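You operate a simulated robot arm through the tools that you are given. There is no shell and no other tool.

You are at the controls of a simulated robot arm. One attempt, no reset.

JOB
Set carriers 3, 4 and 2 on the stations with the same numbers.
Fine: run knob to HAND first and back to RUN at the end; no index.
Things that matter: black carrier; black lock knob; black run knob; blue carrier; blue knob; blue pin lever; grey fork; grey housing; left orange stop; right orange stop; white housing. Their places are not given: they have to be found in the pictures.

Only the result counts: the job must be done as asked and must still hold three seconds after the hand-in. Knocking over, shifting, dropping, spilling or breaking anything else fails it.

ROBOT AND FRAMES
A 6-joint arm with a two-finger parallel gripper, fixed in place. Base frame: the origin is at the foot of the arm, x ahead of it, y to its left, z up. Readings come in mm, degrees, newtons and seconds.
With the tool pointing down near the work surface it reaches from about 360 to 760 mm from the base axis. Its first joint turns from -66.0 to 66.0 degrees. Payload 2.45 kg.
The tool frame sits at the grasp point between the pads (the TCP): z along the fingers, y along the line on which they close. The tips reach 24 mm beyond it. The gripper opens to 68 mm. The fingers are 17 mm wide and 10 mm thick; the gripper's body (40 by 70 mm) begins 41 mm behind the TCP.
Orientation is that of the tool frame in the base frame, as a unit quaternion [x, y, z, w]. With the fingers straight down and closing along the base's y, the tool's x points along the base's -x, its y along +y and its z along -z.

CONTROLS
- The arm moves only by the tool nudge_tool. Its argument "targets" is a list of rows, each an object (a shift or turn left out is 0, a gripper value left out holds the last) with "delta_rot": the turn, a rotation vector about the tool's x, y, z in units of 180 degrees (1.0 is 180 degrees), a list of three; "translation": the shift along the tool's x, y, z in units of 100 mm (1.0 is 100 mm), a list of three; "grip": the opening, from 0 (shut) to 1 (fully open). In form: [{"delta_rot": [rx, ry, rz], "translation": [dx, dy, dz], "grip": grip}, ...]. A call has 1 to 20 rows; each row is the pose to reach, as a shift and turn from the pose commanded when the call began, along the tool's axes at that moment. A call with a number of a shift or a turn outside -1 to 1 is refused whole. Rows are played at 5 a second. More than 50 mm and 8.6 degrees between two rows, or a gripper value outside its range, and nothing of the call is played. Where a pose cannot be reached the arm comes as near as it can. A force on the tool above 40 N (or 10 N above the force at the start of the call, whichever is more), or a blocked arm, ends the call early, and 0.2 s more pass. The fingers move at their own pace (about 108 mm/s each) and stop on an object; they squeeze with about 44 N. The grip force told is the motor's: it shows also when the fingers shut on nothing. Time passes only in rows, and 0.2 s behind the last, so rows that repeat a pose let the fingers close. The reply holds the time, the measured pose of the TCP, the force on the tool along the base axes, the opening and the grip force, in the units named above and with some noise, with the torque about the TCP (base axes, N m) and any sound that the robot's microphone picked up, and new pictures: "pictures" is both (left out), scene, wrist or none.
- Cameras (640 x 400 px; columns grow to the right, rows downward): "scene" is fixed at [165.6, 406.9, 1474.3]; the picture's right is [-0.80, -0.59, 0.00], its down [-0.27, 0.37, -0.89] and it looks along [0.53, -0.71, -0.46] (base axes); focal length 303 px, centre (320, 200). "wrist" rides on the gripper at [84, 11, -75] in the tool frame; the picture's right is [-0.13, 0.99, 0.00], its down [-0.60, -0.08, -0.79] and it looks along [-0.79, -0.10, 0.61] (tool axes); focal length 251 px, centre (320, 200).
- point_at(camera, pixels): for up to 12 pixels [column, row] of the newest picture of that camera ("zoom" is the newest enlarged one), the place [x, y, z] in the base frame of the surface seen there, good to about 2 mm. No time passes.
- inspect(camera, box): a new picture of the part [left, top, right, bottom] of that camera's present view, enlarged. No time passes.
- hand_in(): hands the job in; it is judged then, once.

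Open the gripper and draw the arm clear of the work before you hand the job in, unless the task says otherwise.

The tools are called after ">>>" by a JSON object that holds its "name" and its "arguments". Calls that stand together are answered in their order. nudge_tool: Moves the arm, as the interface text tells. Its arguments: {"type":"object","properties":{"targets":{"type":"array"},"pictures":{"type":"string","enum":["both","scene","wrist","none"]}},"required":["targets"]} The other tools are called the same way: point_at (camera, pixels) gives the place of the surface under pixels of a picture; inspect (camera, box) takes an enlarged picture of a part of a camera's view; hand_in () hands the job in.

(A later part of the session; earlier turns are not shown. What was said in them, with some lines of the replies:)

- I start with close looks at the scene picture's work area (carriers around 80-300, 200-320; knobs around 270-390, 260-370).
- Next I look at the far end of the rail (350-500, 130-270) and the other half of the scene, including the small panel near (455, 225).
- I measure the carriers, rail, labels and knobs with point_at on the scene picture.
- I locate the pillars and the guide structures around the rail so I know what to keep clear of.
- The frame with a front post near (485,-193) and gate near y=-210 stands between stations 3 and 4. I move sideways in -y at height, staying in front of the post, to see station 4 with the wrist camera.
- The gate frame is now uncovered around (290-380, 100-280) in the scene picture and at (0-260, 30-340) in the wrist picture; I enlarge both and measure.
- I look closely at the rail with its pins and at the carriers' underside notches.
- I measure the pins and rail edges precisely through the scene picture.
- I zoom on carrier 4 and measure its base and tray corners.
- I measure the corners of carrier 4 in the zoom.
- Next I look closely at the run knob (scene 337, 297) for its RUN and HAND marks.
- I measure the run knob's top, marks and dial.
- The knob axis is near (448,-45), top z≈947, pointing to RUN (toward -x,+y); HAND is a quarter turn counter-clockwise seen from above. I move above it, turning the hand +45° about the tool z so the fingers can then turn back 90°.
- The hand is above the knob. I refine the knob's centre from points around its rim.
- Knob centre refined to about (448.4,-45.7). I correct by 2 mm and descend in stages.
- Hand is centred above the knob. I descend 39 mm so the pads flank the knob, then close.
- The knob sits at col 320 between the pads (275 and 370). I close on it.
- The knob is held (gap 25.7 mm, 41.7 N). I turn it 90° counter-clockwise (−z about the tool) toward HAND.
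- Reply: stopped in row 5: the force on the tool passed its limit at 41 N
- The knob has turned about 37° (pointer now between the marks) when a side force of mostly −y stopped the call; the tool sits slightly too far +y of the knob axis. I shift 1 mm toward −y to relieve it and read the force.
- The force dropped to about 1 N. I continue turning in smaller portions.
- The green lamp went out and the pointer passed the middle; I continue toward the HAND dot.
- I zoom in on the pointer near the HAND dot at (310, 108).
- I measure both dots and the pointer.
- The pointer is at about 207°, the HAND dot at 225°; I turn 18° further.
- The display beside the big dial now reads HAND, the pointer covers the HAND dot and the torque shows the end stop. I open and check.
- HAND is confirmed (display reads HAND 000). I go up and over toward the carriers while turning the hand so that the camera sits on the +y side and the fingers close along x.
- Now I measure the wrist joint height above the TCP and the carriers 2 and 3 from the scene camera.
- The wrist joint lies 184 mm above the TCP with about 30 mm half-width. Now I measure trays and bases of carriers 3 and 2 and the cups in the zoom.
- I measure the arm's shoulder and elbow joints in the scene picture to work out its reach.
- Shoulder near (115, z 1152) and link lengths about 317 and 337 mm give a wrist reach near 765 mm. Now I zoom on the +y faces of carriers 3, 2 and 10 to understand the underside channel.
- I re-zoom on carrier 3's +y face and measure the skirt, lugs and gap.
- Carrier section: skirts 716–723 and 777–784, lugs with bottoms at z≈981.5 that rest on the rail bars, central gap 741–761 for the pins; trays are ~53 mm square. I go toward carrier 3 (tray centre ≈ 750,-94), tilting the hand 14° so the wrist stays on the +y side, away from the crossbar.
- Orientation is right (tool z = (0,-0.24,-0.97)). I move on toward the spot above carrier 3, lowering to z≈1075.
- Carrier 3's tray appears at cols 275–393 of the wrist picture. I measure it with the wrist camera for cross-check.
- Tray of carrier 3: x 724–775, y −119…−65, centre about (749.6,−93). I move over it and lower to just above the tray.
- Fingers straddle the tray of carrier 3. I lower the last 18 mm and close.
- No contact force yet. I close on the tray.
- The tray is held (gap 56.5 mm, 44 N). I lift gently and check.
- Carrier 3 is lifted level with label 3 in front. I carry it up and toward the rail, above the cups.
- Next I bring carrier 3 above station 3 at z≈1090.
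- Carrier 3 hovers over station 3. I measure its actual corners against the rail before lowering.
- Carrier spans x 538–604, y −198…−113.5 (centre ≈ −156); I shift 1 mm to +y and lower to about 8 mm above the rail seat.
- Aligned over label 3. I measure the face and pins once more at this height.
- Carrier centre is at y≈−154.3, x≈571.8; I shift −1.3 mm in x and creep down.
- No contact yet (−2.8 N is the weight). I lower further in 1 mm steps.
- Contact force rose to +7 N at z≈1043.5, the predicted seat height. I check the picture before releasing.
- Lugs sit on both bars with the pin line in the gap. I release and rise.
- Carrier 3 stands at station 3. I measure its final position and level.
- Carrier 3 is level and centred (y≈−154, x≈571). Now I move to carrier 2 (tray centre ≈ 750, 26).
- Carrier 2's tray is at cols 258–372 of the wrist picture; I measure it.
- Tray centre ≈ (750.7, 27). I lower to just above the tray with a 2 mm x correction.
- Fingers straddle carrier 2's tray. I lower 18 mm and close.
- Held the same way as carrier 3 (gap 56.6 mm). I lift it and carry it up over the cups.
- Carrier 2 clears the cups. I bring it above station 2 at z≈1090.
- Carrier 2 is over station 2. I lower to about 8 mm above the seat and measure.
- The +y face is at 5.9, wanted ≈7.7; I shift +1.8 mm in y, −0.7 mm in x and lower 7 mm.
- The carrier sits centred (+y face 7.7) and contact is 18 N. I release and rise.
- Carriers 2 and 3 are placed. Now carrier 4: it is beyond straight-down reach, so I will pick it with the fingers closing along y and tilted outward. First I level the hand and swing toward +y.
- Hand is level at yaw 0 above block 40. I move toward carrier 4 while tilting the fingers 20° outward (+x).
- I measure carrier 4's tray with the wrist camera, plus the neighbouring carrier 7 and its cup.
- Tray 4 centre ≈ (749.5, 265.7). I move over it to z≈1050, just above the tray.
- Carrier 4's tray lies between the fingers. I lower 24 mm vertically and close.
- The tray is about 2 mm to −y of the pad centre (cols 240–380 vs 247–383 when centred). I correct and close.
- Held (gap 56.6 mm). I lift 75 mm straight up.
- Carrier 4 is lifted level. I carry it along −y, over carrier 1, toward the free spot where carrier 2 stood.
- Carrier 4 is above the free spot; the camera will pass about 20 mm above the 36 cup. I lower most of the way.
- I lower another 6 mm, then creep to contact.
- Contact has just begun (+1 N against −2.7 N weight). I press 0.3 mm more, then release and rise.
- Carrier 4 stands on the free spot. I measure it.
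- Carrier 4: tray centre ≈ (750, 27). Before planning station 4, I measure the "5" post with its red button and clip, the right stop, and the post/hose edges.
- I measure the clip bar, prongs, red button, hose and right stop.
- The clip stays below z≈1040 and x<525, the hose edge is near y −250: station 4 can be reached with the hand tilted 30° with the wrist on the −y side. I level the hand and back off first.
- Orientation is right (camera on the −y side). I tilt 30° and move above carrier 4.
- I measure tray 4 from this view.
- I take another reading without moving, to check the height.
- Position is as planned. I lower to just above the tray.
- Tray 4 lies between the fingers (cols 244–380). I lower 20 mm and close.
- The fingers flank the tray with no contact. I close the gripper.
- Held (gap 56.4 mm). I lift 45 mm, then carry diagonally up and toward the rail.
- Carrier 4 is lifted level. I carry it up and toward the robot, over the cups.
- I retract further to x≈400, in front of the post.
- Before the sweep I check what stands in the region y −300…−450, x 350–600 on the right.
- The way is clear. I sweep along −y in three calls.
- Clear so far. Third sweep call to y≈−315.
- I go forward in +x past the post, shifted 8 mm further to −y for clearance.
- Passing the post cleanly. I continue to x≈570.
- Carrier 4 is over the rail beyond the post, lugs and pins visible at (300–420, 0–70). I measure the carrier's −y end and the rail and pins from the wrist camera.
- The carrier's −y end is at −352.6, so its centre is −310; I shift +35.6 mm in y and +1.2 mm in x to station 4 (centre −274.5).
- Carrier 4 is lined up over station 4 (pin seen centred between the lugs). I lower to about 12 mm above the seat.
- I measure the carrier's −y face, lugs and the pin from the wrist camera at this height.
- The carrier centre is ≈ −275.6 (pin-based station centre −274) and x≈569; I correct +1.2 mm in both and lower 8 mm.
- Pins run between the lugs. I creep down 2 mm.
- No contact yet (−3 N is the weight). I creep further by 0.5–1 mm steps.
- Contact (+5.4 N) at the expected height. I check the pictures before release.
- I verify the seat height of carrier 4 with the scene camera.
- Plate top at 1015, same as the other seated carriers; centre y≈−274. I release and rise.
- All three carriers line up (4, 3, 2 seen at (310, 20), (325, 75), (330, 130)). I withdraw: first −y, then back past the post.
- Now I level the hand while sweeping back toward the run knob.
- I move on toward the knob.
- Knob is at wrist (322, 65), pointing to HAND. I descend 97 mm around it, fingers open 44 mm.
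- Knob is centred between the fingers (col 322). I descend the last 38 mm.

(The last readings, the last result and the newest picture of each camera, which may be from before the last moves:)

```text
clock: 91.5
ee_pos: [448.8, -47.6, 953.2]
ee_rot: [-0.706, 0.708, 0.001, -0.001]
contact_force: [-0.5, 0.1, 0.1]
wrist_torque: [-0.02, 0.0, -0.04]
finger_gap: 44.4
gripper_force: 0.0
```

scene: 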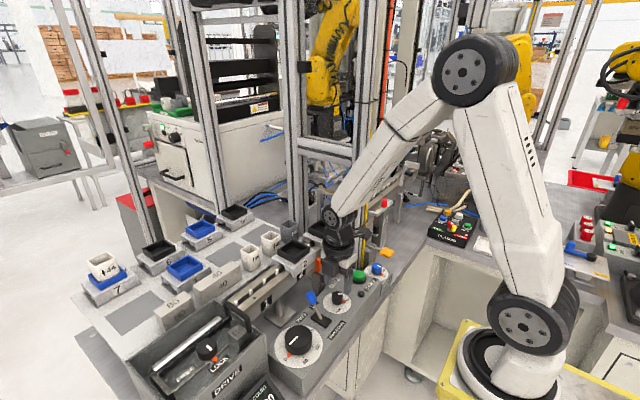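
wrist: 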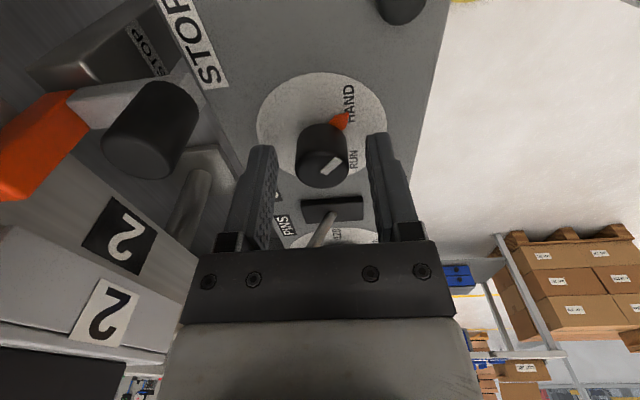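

Knob lies at cols 295–350 between the pads. I close on it.

>>> {"name": "nudge_tool", "arguments": {"targets": [{"grip": 0.3}, {"grip": 0.3}, {"grip": 0.3}], "pictures": "none"}}

```text
clock: 92.3
ee_pos: [447.3, -47.8, 952.6]
ee_rot: [-0.706, 0.708, 0.001, -0.001]
contact_force: [-6.5, -0.9, -1.1]
wrist_torque: [-0.01, -0.36, 0.02]
finger_gap: 25.7
gripper_force: 40.6
```

Held with a small −x side force; I shift 0.6 mm to −x and turn clockwise (+z about the tool) in portions.

>>> {"name": "nudge_tool", "arguments": {"targets": [{"translation": [0, 0.006, 0], "grip": 0.3}, {"delta_rot": [0, 0, 0.03], "translation": [0, 0.006, 0], "grip": 0.3}, {"delta_rot": [0, 0, 0.06], "translation": [0, 0.006, 0], "grip": 0.3}, {"delta_rot": [0, 0, 0.09], "translation": [0, 0.006, 0], "grip": 0.3}, {"delta_rot": [0, 0, 0.12], "translation": [0, 0.006, 0], "grip": 0.3}], "pictures": "wrist"}}

```text
clock: 93.5
ee_pos: [448.6, -47.8, 952.9]
ee_rot: [-0.561, 0.828, 0.002, -0.002]
contact_force: [-10.1, -8.9, -16.1]
wrist_torque: [0.14, -0.64, 0.01]
finger_gap: 25.6
gripper_force: 41.2
```

wrist: 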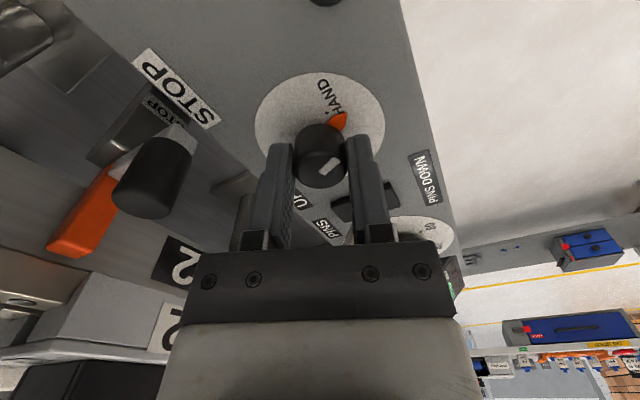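

The knob follows (22°), with about 20 N side force; I relieve it by ≈1 mm and continue turning.

>>> {"name": "nudge_tool", "arguments": {"targets": [{"translation": [0.0095, 0.005, 0.008], "grip": 0.3}, {"translation": [0.0095, 0.005, 0.008], "grip": 0.3}], "pictures": "none"}}

>>> {"name": "nudge_tool", "arguments": {"targets": [{"delta_rot": [0, 0, 0.03], "grip": 0.3}, {"delta_rot": [0, 0, 0.06], "grip": 0.3}, {"delta_rot": [0, 0, 0.09], "grip": 0.3}], "pictures": "none"}}

```text
clock: 94.2
ee_pos: [447.5, -48.2, 953.0]
ee_rot: [-0.562, 0.827, 0.001, -0.001]
contact_force: [-18.1, -1.6, 12.3]
wrist_torque: [-0.91, 0.51, 0.02]
finger_gap: 25.8
gripper_force: 41.0
```

```text
clock: 95.0
ee_pos: [447.5, -47.3, 954.3]
ee_rot: [-0.439, 0.899, 0.0, 0.0]
contact_force: [-18.1, 7.0, 22.6]
wrist_torque: [0.37, -0.1, 0.02]
finger_gap: 25.7
gripper_force: 41.3
```

Forces built up to about 30 N; I open, re-centre and regrip at this angle.

>>> {"name": "nudge_tool", "arguments": {"targets": [{"grip": 0.65}, {"grip": 0.65}, {"grip": 0.65}], "pictures": "wrist"}}

>>> {"name": "inspect", "arguments": {"camera": "wrist", "box": [200, 40, 440, 190]}}

```text
clock: 95.8
ee_pos: [448.8, -48.1, 953.0]
ee_rot: [-0.439, 0.899, 0.0, 0.0]
contact_force: [-0.1, -0.1, -0.7]
wrist_torque: [0.02, 0.0, 0.03]
finger_gap: 44.4
gripper_force: 0.0
```

wrist: 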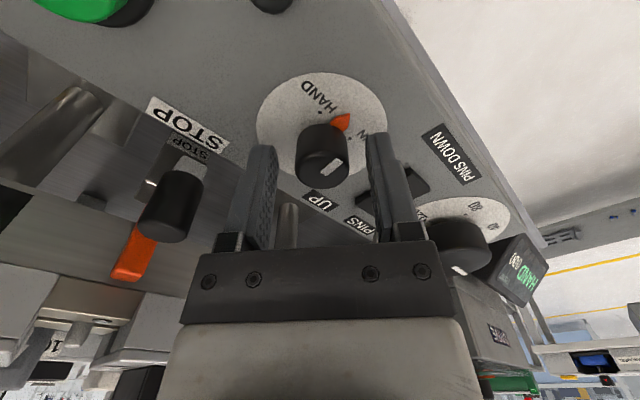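

```text
2.67 times, centred on (320, 115) of wrist
```

zoom: 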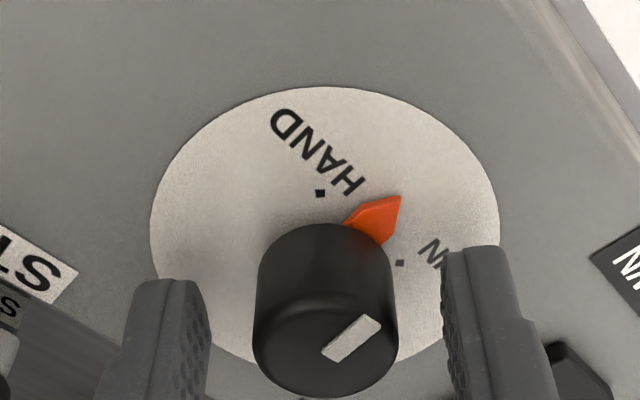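

Knob is between the two marks now and centred between the pads. I regrip.

>>> {"name": "nudge_tool", "arguments": {"targets": [{"grip": 0.3}, {"grip": 0.3}, {"grip": 0.3}], "pictures": "none"}}

>>> {"name": "nudge_tool", "arguments": {"targets": [{"delta_rot": [0, 0, 0.03], "grip": 0.3}, {"delta_rot": [0, 0, 0.06], "grip": 0.3}, {"delta_rot": [0, 0, 0.09], "grip": 0.3}, {"delta_rot": [0, 0, 0.12], "grip": 0.3}], "pictures": "wrist"}}

```text
clock: 96.5
ee_pos: [446.0, -48.5, 952.6]
ee_rot: [-0.439, 0.898, 0.001, -0.002]
contact_force: [-6.2, 5.4, 2.8]
wrist_torque: [-0.25, -0.2, 0.02]
finger_gap: 26.0
gripper_force: 41.3
```

```text
clock: 97.5
ee_pos: [446.7, -48.0, 952.2]
ee_rot: [-0.262, 0.965, 0.001, -0.001]
contact_force: [-4.4, 11.6, -0.4]
wrist_torque: [-0.06, -0.42, -0.01]
finger_gap: 25.7
gripper_force: 41.4
```

wrist: 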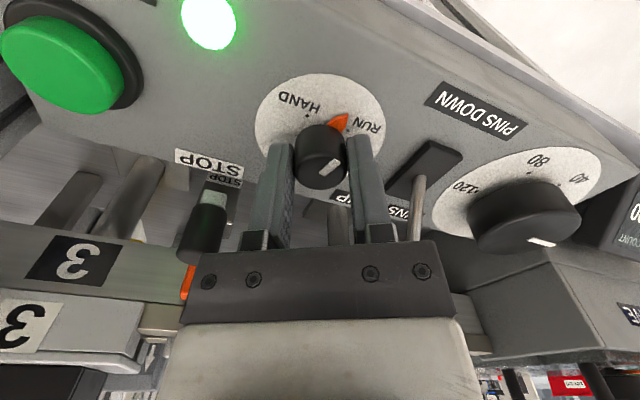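

The green lamp is lit again (RUN side). I relieve 0.7 mm and turn the remaining ~30° to the RUN mark.

>>> {"name": "nudge_tool", "arguments": {"targets": [{"translation": [0, 0.007, 0], "grip": 0.3}, {"delta_rot": [0, 0, 0.03], "translation": [0, 0.007, 0], "grip": 0.3}, {"delta_rot": [0, 0, 0.06], "translation": [0, 0.007, 0], "grip": 0.3}, {"delta_rot": [0, 0, 0.09], "translation": [0, 0.007, 0], "grip": 0.3}], "pictures": "none"}}

>>> {"name": "nudge_tool", "arguments": {"targets": [{"delta_rot": [0, 0, 0.03], "grip": 0.3}, {"delta_rot": [0, 0, 0.06], "grip": 0.3}, {"delta_rot": [0, 0, 0.08], "grip": 0.3}], "pictures": "wrist"}}

>>> {"name": "inspect", "arguments": {"camera": "wrist", "box": [250, 65, 390, 152]}}

```text
clock: 98.5
ee_pos: [447.1, -47.6, 952.4]
ee_rot: [-0.123, 0.992, 0.001, -0.002]
contact_force: [-7.7, 6.8, -1.5]
wrist_torque: [-0.13, -1.22, 0.0]
finger_gap: 25.9
gripper_force: 41.6
```

```text
clock: 99.3
ee_pos: [447.8, -47.1, 952.8]
ee_rot: [0.001, 1.0, 0.001, 0.0]
contact_force: [-3.4, 8.3, -8.9]
wrist_torque: [-0.34, 0.0, 0.48]
finger_gap: 25.6
gripper_force: 41.3
```

wrist: 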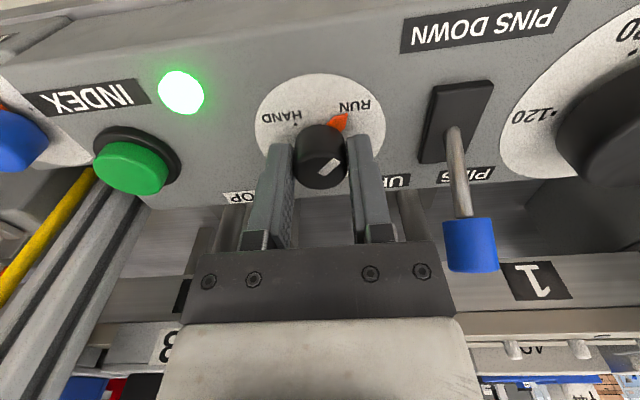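

```text
4.57 times, centred on (320, 108) of wrist
```

zoom: 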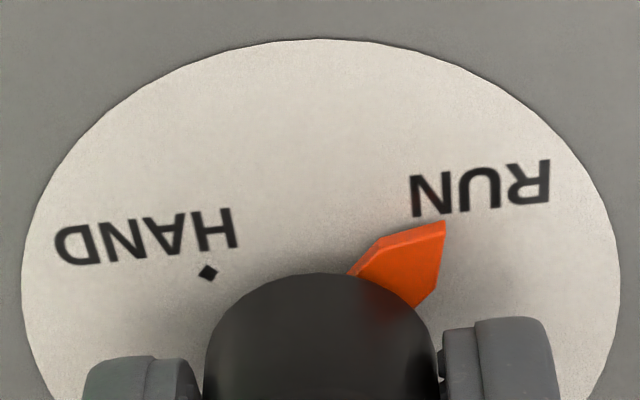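

The pointer covers the RUN dot, the torque shows the end stop and the lamp is green. I open and rise.

>>> {"name": "nudge_tool", "arguments": {"targets": [{"grip": 0.65}, {"grip": 0.65}, {"translation": [0, 0, -0.4], "grip": 0.65}, {"translation": [0, 0, -0.8], "grip": 0.65}, {"translation": [0, 0, -1.0], "grip": 0.65}, {"translation": [0, 0, -1.0], "grip": 0.65}]}}

>>> {"name": "inspect", "arguments": {"camera": "wrist", "box": [170, 0, 590, 200]}}

>>> {"name": "inspect", "arguments": {"camera": "scene", "box": [210, 210, 390, 400]}}

```text
clock: 100.8
ee_pos: [448.3, -48.7, 1051.7]
ee_rot: [0.001, 1.0, 0.0, -0.001]
contact_force: [0.1, 0.0, 1.9]
wrist_torque: [0.0, -0.06, 0.02]
finger_gap: 44.3
gripper_force: 0.2
```

scene: 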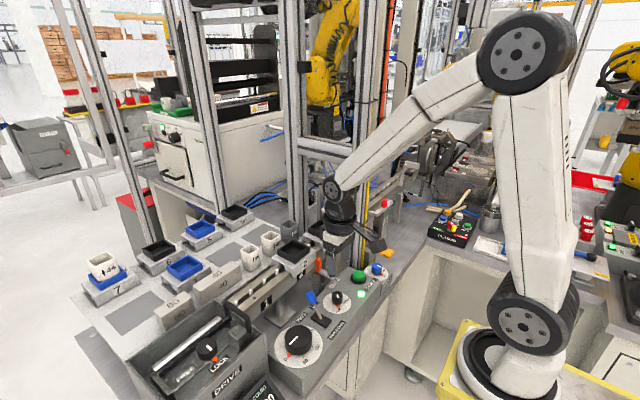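
wrist: 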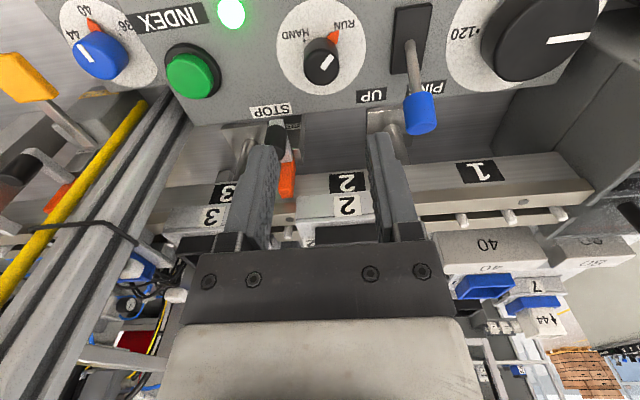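

```text
1.52 times, centred on (380, 100) of wrist
```

zoom: 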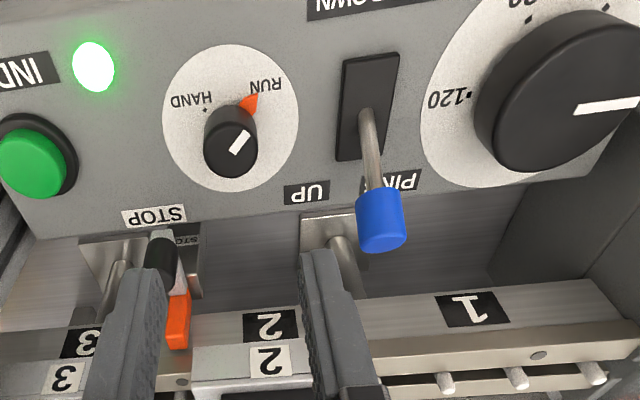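

```text
2.11 times, centred on (300, 305) of scene
```

zoom: 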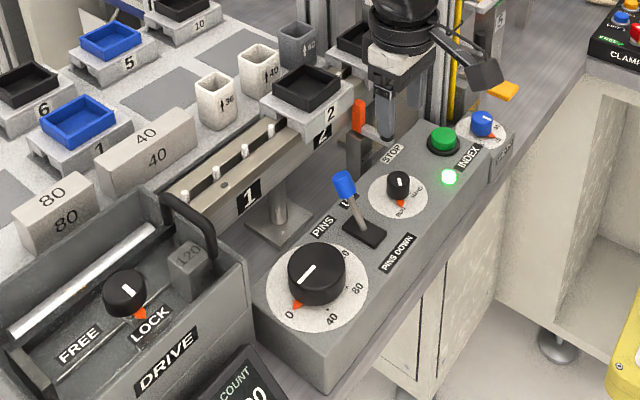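

RUN is set and the lamp is lit. I rise and move to −y in front of the post to look at station 4's label on the rail.

>>> {"name": "nudge_tool", "arguments": {"targets": [{"translation": [0.2, 0, -0.3], "grip": 1}, {"translation": [0.4, 0, -0.6], "grip": 1}, {"translation": [0.6, 0, -0.95], "grip": 1}], "pictures": "none"}}

>>> {"name": "nudge_tool", "arguments": {"targets": [{"translation": [0, -0.33, 0], "grip": 1}, {"translation": [0, -0.66, 0], "grip": 1}, {"translation": [0, -1.0, 0], "grip": 1}], "pictures": "none"}}

>>> {"name": "nudge_tool", "arguments": {"targets": [{"translation": [0, -0.33, 0], "grip": 1}, {"translation": [0, -0.66, 0], "grip": 1}, {"translation": [0, -1.0, 0], "grip": 1}, {"translation": [0, -1.0, 0], "grip": 1}]}}

```text
clock: 101.5
ee_pos: [388.0, -47.0, 1146.3]
ee_rot: [0.001, 1.0, 0.0, 0.0]
contact_force: [0.3, 0.6, 0.4]
wrist_torque: [0.03, -0.01, 0.02]
finger_gap: 68.1
gripper_force: 0.0
```

```text
clock: 102.3
ee_pos: [388.4, -147.5, 1148.7]
ee_rot: [0.002, 1.0, 0.0, -0.001]
contact_force: [-0.4, 0.1, 0.0]
wrist_torque: [0.02, -0.03, 0.02]
finger_gap: 68.0
gripper_force: 0.1
```

```text
clock: 103.3
ee_pos: [387.3, -246.9, 1147.7]
ee_rot: [0.001, 1.0, 0.0, -0.001]
contact_force: [-0.3, 0.2, 0.1]
wrist_torque: [0.03, 0.0, 0.01]
finger_gap: 68.0
gripper_force: 0.0
```

scene: 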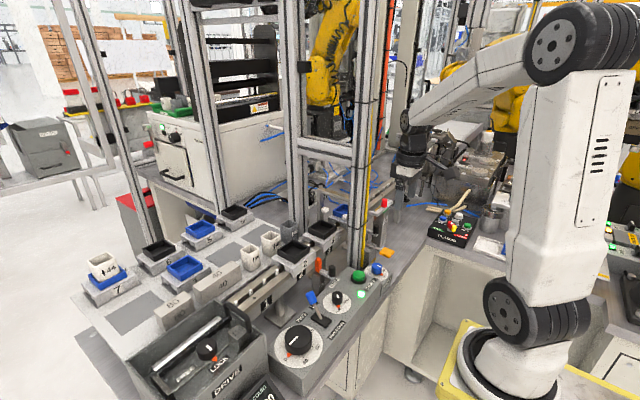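
wrist: 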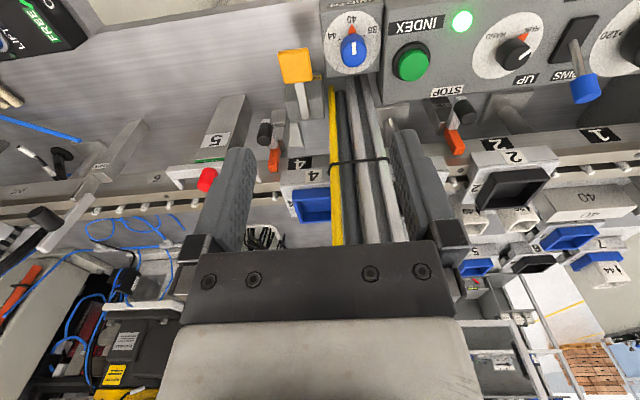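

I zoom in on the rail's station-4 label (about (300, 165)) and the knob.

>>> {"name": "inspect", "arguments": {"camera": "wrist", "box": [230, 110, 410, 240]}}

>>> {"name": "inspect", "arguments": {"camera": "wrist", "box": [380, 0, 640, 260]}}

>>> {"name": "point_at", "arguments": {"camera": "wrist", "pixels": [[299, 164], [312, 176], [283, 187], [295, 200], [320, 185], [512, 156], [508, 142], [275, 160]]}}

```text
3.08 times, centred on (320, 175) of wrist
```

zoom: 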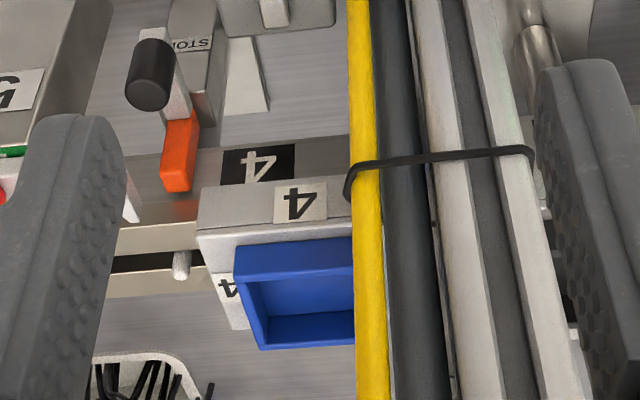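

```text
1.54 times, centred on (510, 130) of wrist
```

zoom: 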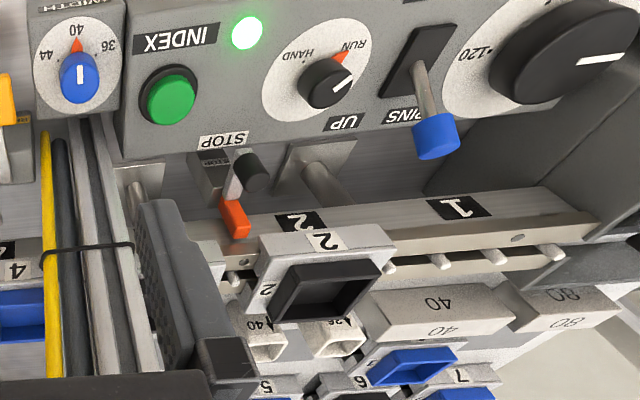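

```text
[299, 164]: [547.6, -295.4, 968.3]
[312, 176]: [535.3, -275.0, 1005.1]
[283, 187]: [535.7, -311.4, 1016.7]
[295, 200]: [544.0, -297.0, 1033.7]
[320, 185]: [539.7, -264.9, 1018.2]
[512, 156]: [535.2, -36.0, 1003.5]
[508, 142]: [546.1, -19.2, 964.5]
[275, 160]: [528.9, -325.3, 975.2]
```

The rail label 4 is visible; I measure its edges precisely, along with label 2's, to check the station spacing.

>>> {"name": "inspect", "arguments": {"camera": "wrist", "box": [265, 140, 345, 200]}}

>>> {"name": "point_at", "arguments": {"camera": "wrist", "pixels": [[289, 163], [294, 163], [305, 162], [310, 161], [306, 176], [320, 174], [483, 144], [488, 144], [505, 142], [512, 142], [503, 157], [525, 155]]}}

```text
6.67 times, centred on (305, 170) of wrist
```

zoom: 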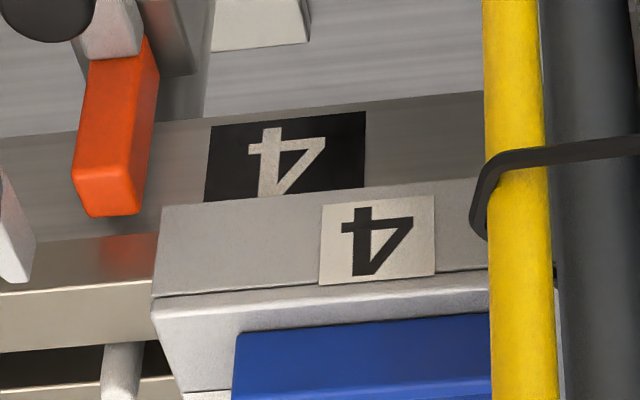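

```text
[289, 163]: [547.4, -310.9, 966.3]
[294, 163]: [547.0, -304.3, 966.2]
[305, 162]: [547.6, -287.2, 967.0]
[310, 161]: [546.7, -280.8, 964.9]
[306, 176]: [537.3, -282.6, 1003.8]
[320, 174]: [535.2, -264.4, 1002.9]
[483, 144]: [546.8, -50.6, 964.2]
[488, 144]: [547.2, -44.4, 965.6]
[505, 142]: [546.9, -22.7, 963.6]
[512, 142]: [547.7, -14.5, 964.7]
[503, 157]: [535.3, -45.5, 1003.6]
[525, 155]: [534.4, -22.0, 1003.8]
```

Label 4 is centred near y −295 whereas the even spacing (85, −35, −155) gives −275. I look at the other labels further along the rail to understand the spacing.

>>> {"name": "inspect", "arguments": {"camera": "wrist", "box": [0, 100, 240, 250]}}

>>> {"name": "inspect", "arguments": {"camera": "wrist", "box": [130, 150, 290, 240]}}

```text
2.67 times, centred on (120, 175) of wrist
```

zoom: 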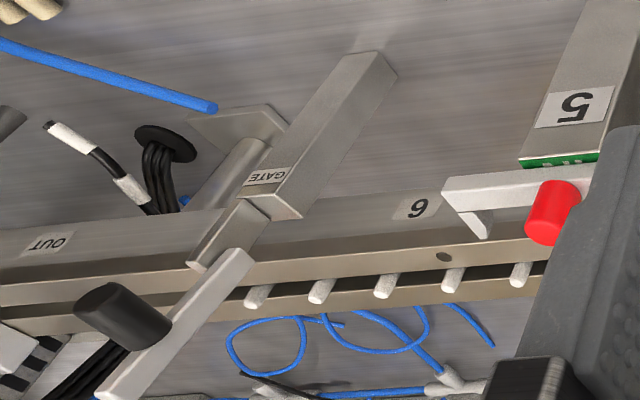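

```text
4.00 times, centred on (210, 195) of wrist
```

zoom: 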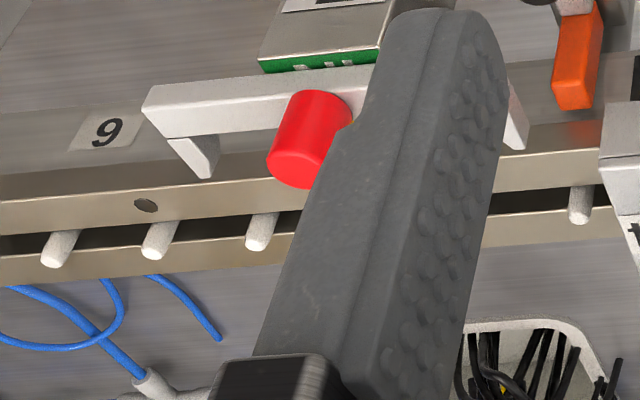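

I measure label 6, the "5" post edges and both orange stops for comparison.

>>> {"name": "point_at", "arguments": {"camera": "wrist", "pixels": [[156.6, 178], [150, 178], [163, 176], [217, 140], [205, 147], [229, 143], [275, 160], [272, 165], [263, 132], [455, 142], [452, 148], [17, 191]]}}

>>> {"name": "inspect", "arguments": {"camera": "wrist", "box": [240, 60, 360, 180]}}

```text
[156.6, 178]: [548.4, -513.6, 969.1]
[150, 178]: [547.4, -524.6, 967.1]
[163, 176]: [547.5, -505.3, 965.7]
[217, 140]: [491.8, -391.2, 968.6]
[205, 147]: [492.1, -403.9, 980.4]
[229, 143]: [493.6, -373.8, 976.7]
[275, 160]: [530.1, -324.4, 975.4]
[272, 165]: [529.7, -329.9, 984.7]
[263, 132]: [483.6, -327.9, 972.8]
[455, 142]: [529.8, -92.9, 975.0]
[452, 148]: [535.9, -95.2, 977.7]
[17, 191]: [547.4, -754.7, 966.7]
```

```text
3.33 times, centred on (300, 120) of wrist
```

zoom: 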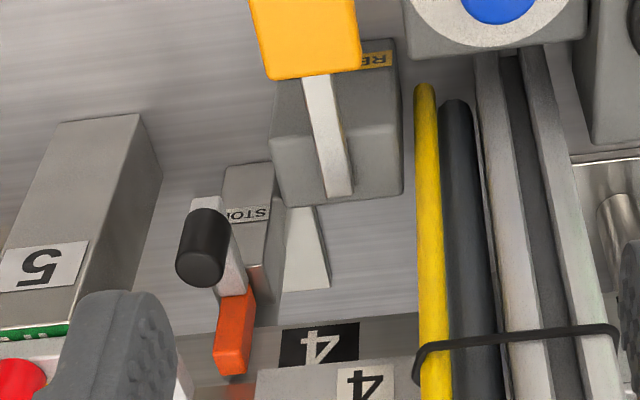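

Label 6 at −514 and the two stops (240 mm apart) confirm the even 120 mm pitch, so station 4 is at −275, with pins at ±20 as at the other stations; its label plate is just offset. Carrier 4 is in place. I draw the arm up and back to its starting area.

>>> {"name": "nudge_tool", "arguments": {"targets": [{"translation": [0, 0.2, -0.35], "grip": 1}, {"translation": [0, 0.55, -0.7], "grip": 1}, {"translation": [0, 0.95, -1.0], "grip": 1}], "pictures": "none"}}

>>> {"name": "nudge_tool", "arguments": {"targets": [{"translation": [0, 0.35, -0.1], "grip": 1}, {"translation": [0, 0.7, -0.2], "grip": 1}, {"translation": [0, 1.0, -0.3], "grip": 1}, {"translation": [0, 1.0, -0.3], "grip": 1}]}}

>>> {"name": "inspect", "arguments": {"camera": "scene", "box": [70, 190, 370, 380]}}

>>> {"name": "inspect", "arguments": {"camera": "wrist", "box": [0, 0, 640, 260]}}

```text
clock: 104.2
ee_pos: [387.1, -153.9, 1246.1]
ee_rot: [0.002, 1.0, 0.001, -0.001]
contact_force: [-0.8, 0.3, -0.1]
wrist_torque: [-0.01, -0.01, -0.01]
finger_gap: 68.0
gripper_force: 0.1
```

```text
clock: 105.2
ee_pos: [387.1, -53.0, 1276.6]
ee_rot: [0.0, 1.0, 0.0, -0.001]
contact_force: [0.2, 0.3, 0.1]
wrist_torque: [0.02, 0.02, 0.02]
finger_gap: 67.9
gripper_force: 0.1
```

scene: 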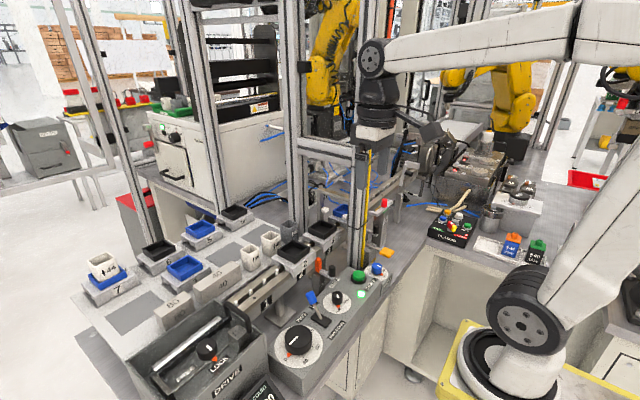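
wrist: 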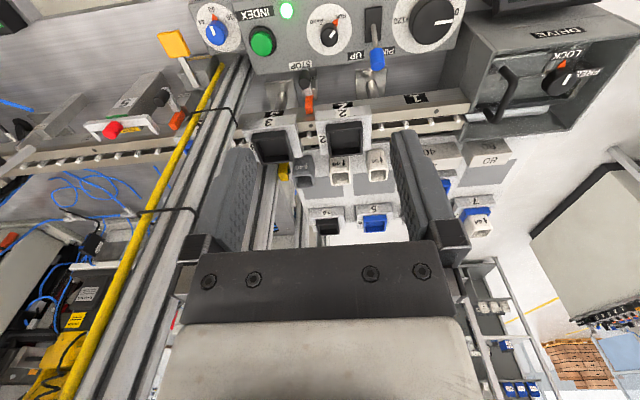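

```text
2.11 times, centred on (220, 285) of scene
```

zoom: 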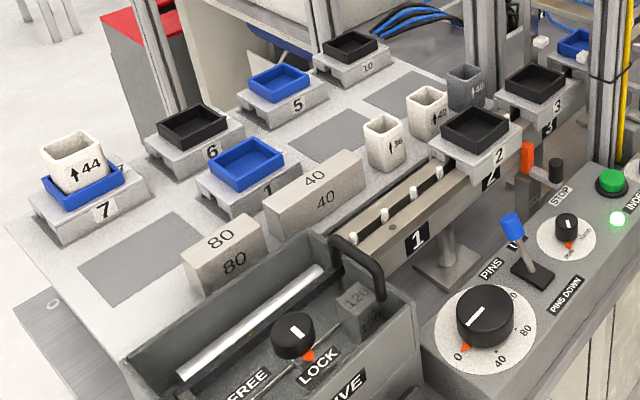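

```text
1.00 times, centred on (320, 130) of wrist (not enlarged: the box is as wide or as high as the picture)
```

zoom: 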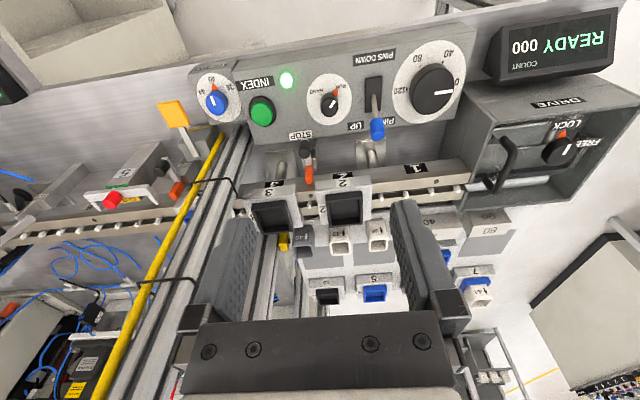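

Display reads READY, the run knob points to RUN, carriers 2, 3 and 4 rest on their stations, and the arm is clear with the gripper open. I hand in.

>>> {"name": "hand_in", "arguments": {}}

```text
The job is handed in.
```

The job is handed in. Carriers 3, 4 and 2 are on the stations with the same numbers. The run knob went to HAND first and is back at RUN. I did not press INDEX. I don't have the verdict: the hand-in gave no pass or fail.

- **Seating:** All three carriers sit level on the rail at the same height, each with the pins running between its lugs. I saw nothing else shifted.
- **Run knob:** It points to RUN, the green lamp is lit and the display reads READY, count 000.
- **Station 4:** I placed carrier 4 at y ≈ −275 mm. That fits the even 120 mm spacing of the other stations and the 240 mm between the two stops. The "4" label on the rail is about 20 mm further along, at −295 mm. If the station is really where the label is, carrier 4 is about 20 mm off.
- **Handling:** Carrier 4 was out of reach of the grip needed at station 4. I set it down where carrier 2 had stood, took a new grip, and carried it around the post.

The arm is drawn back and the gripper is open.
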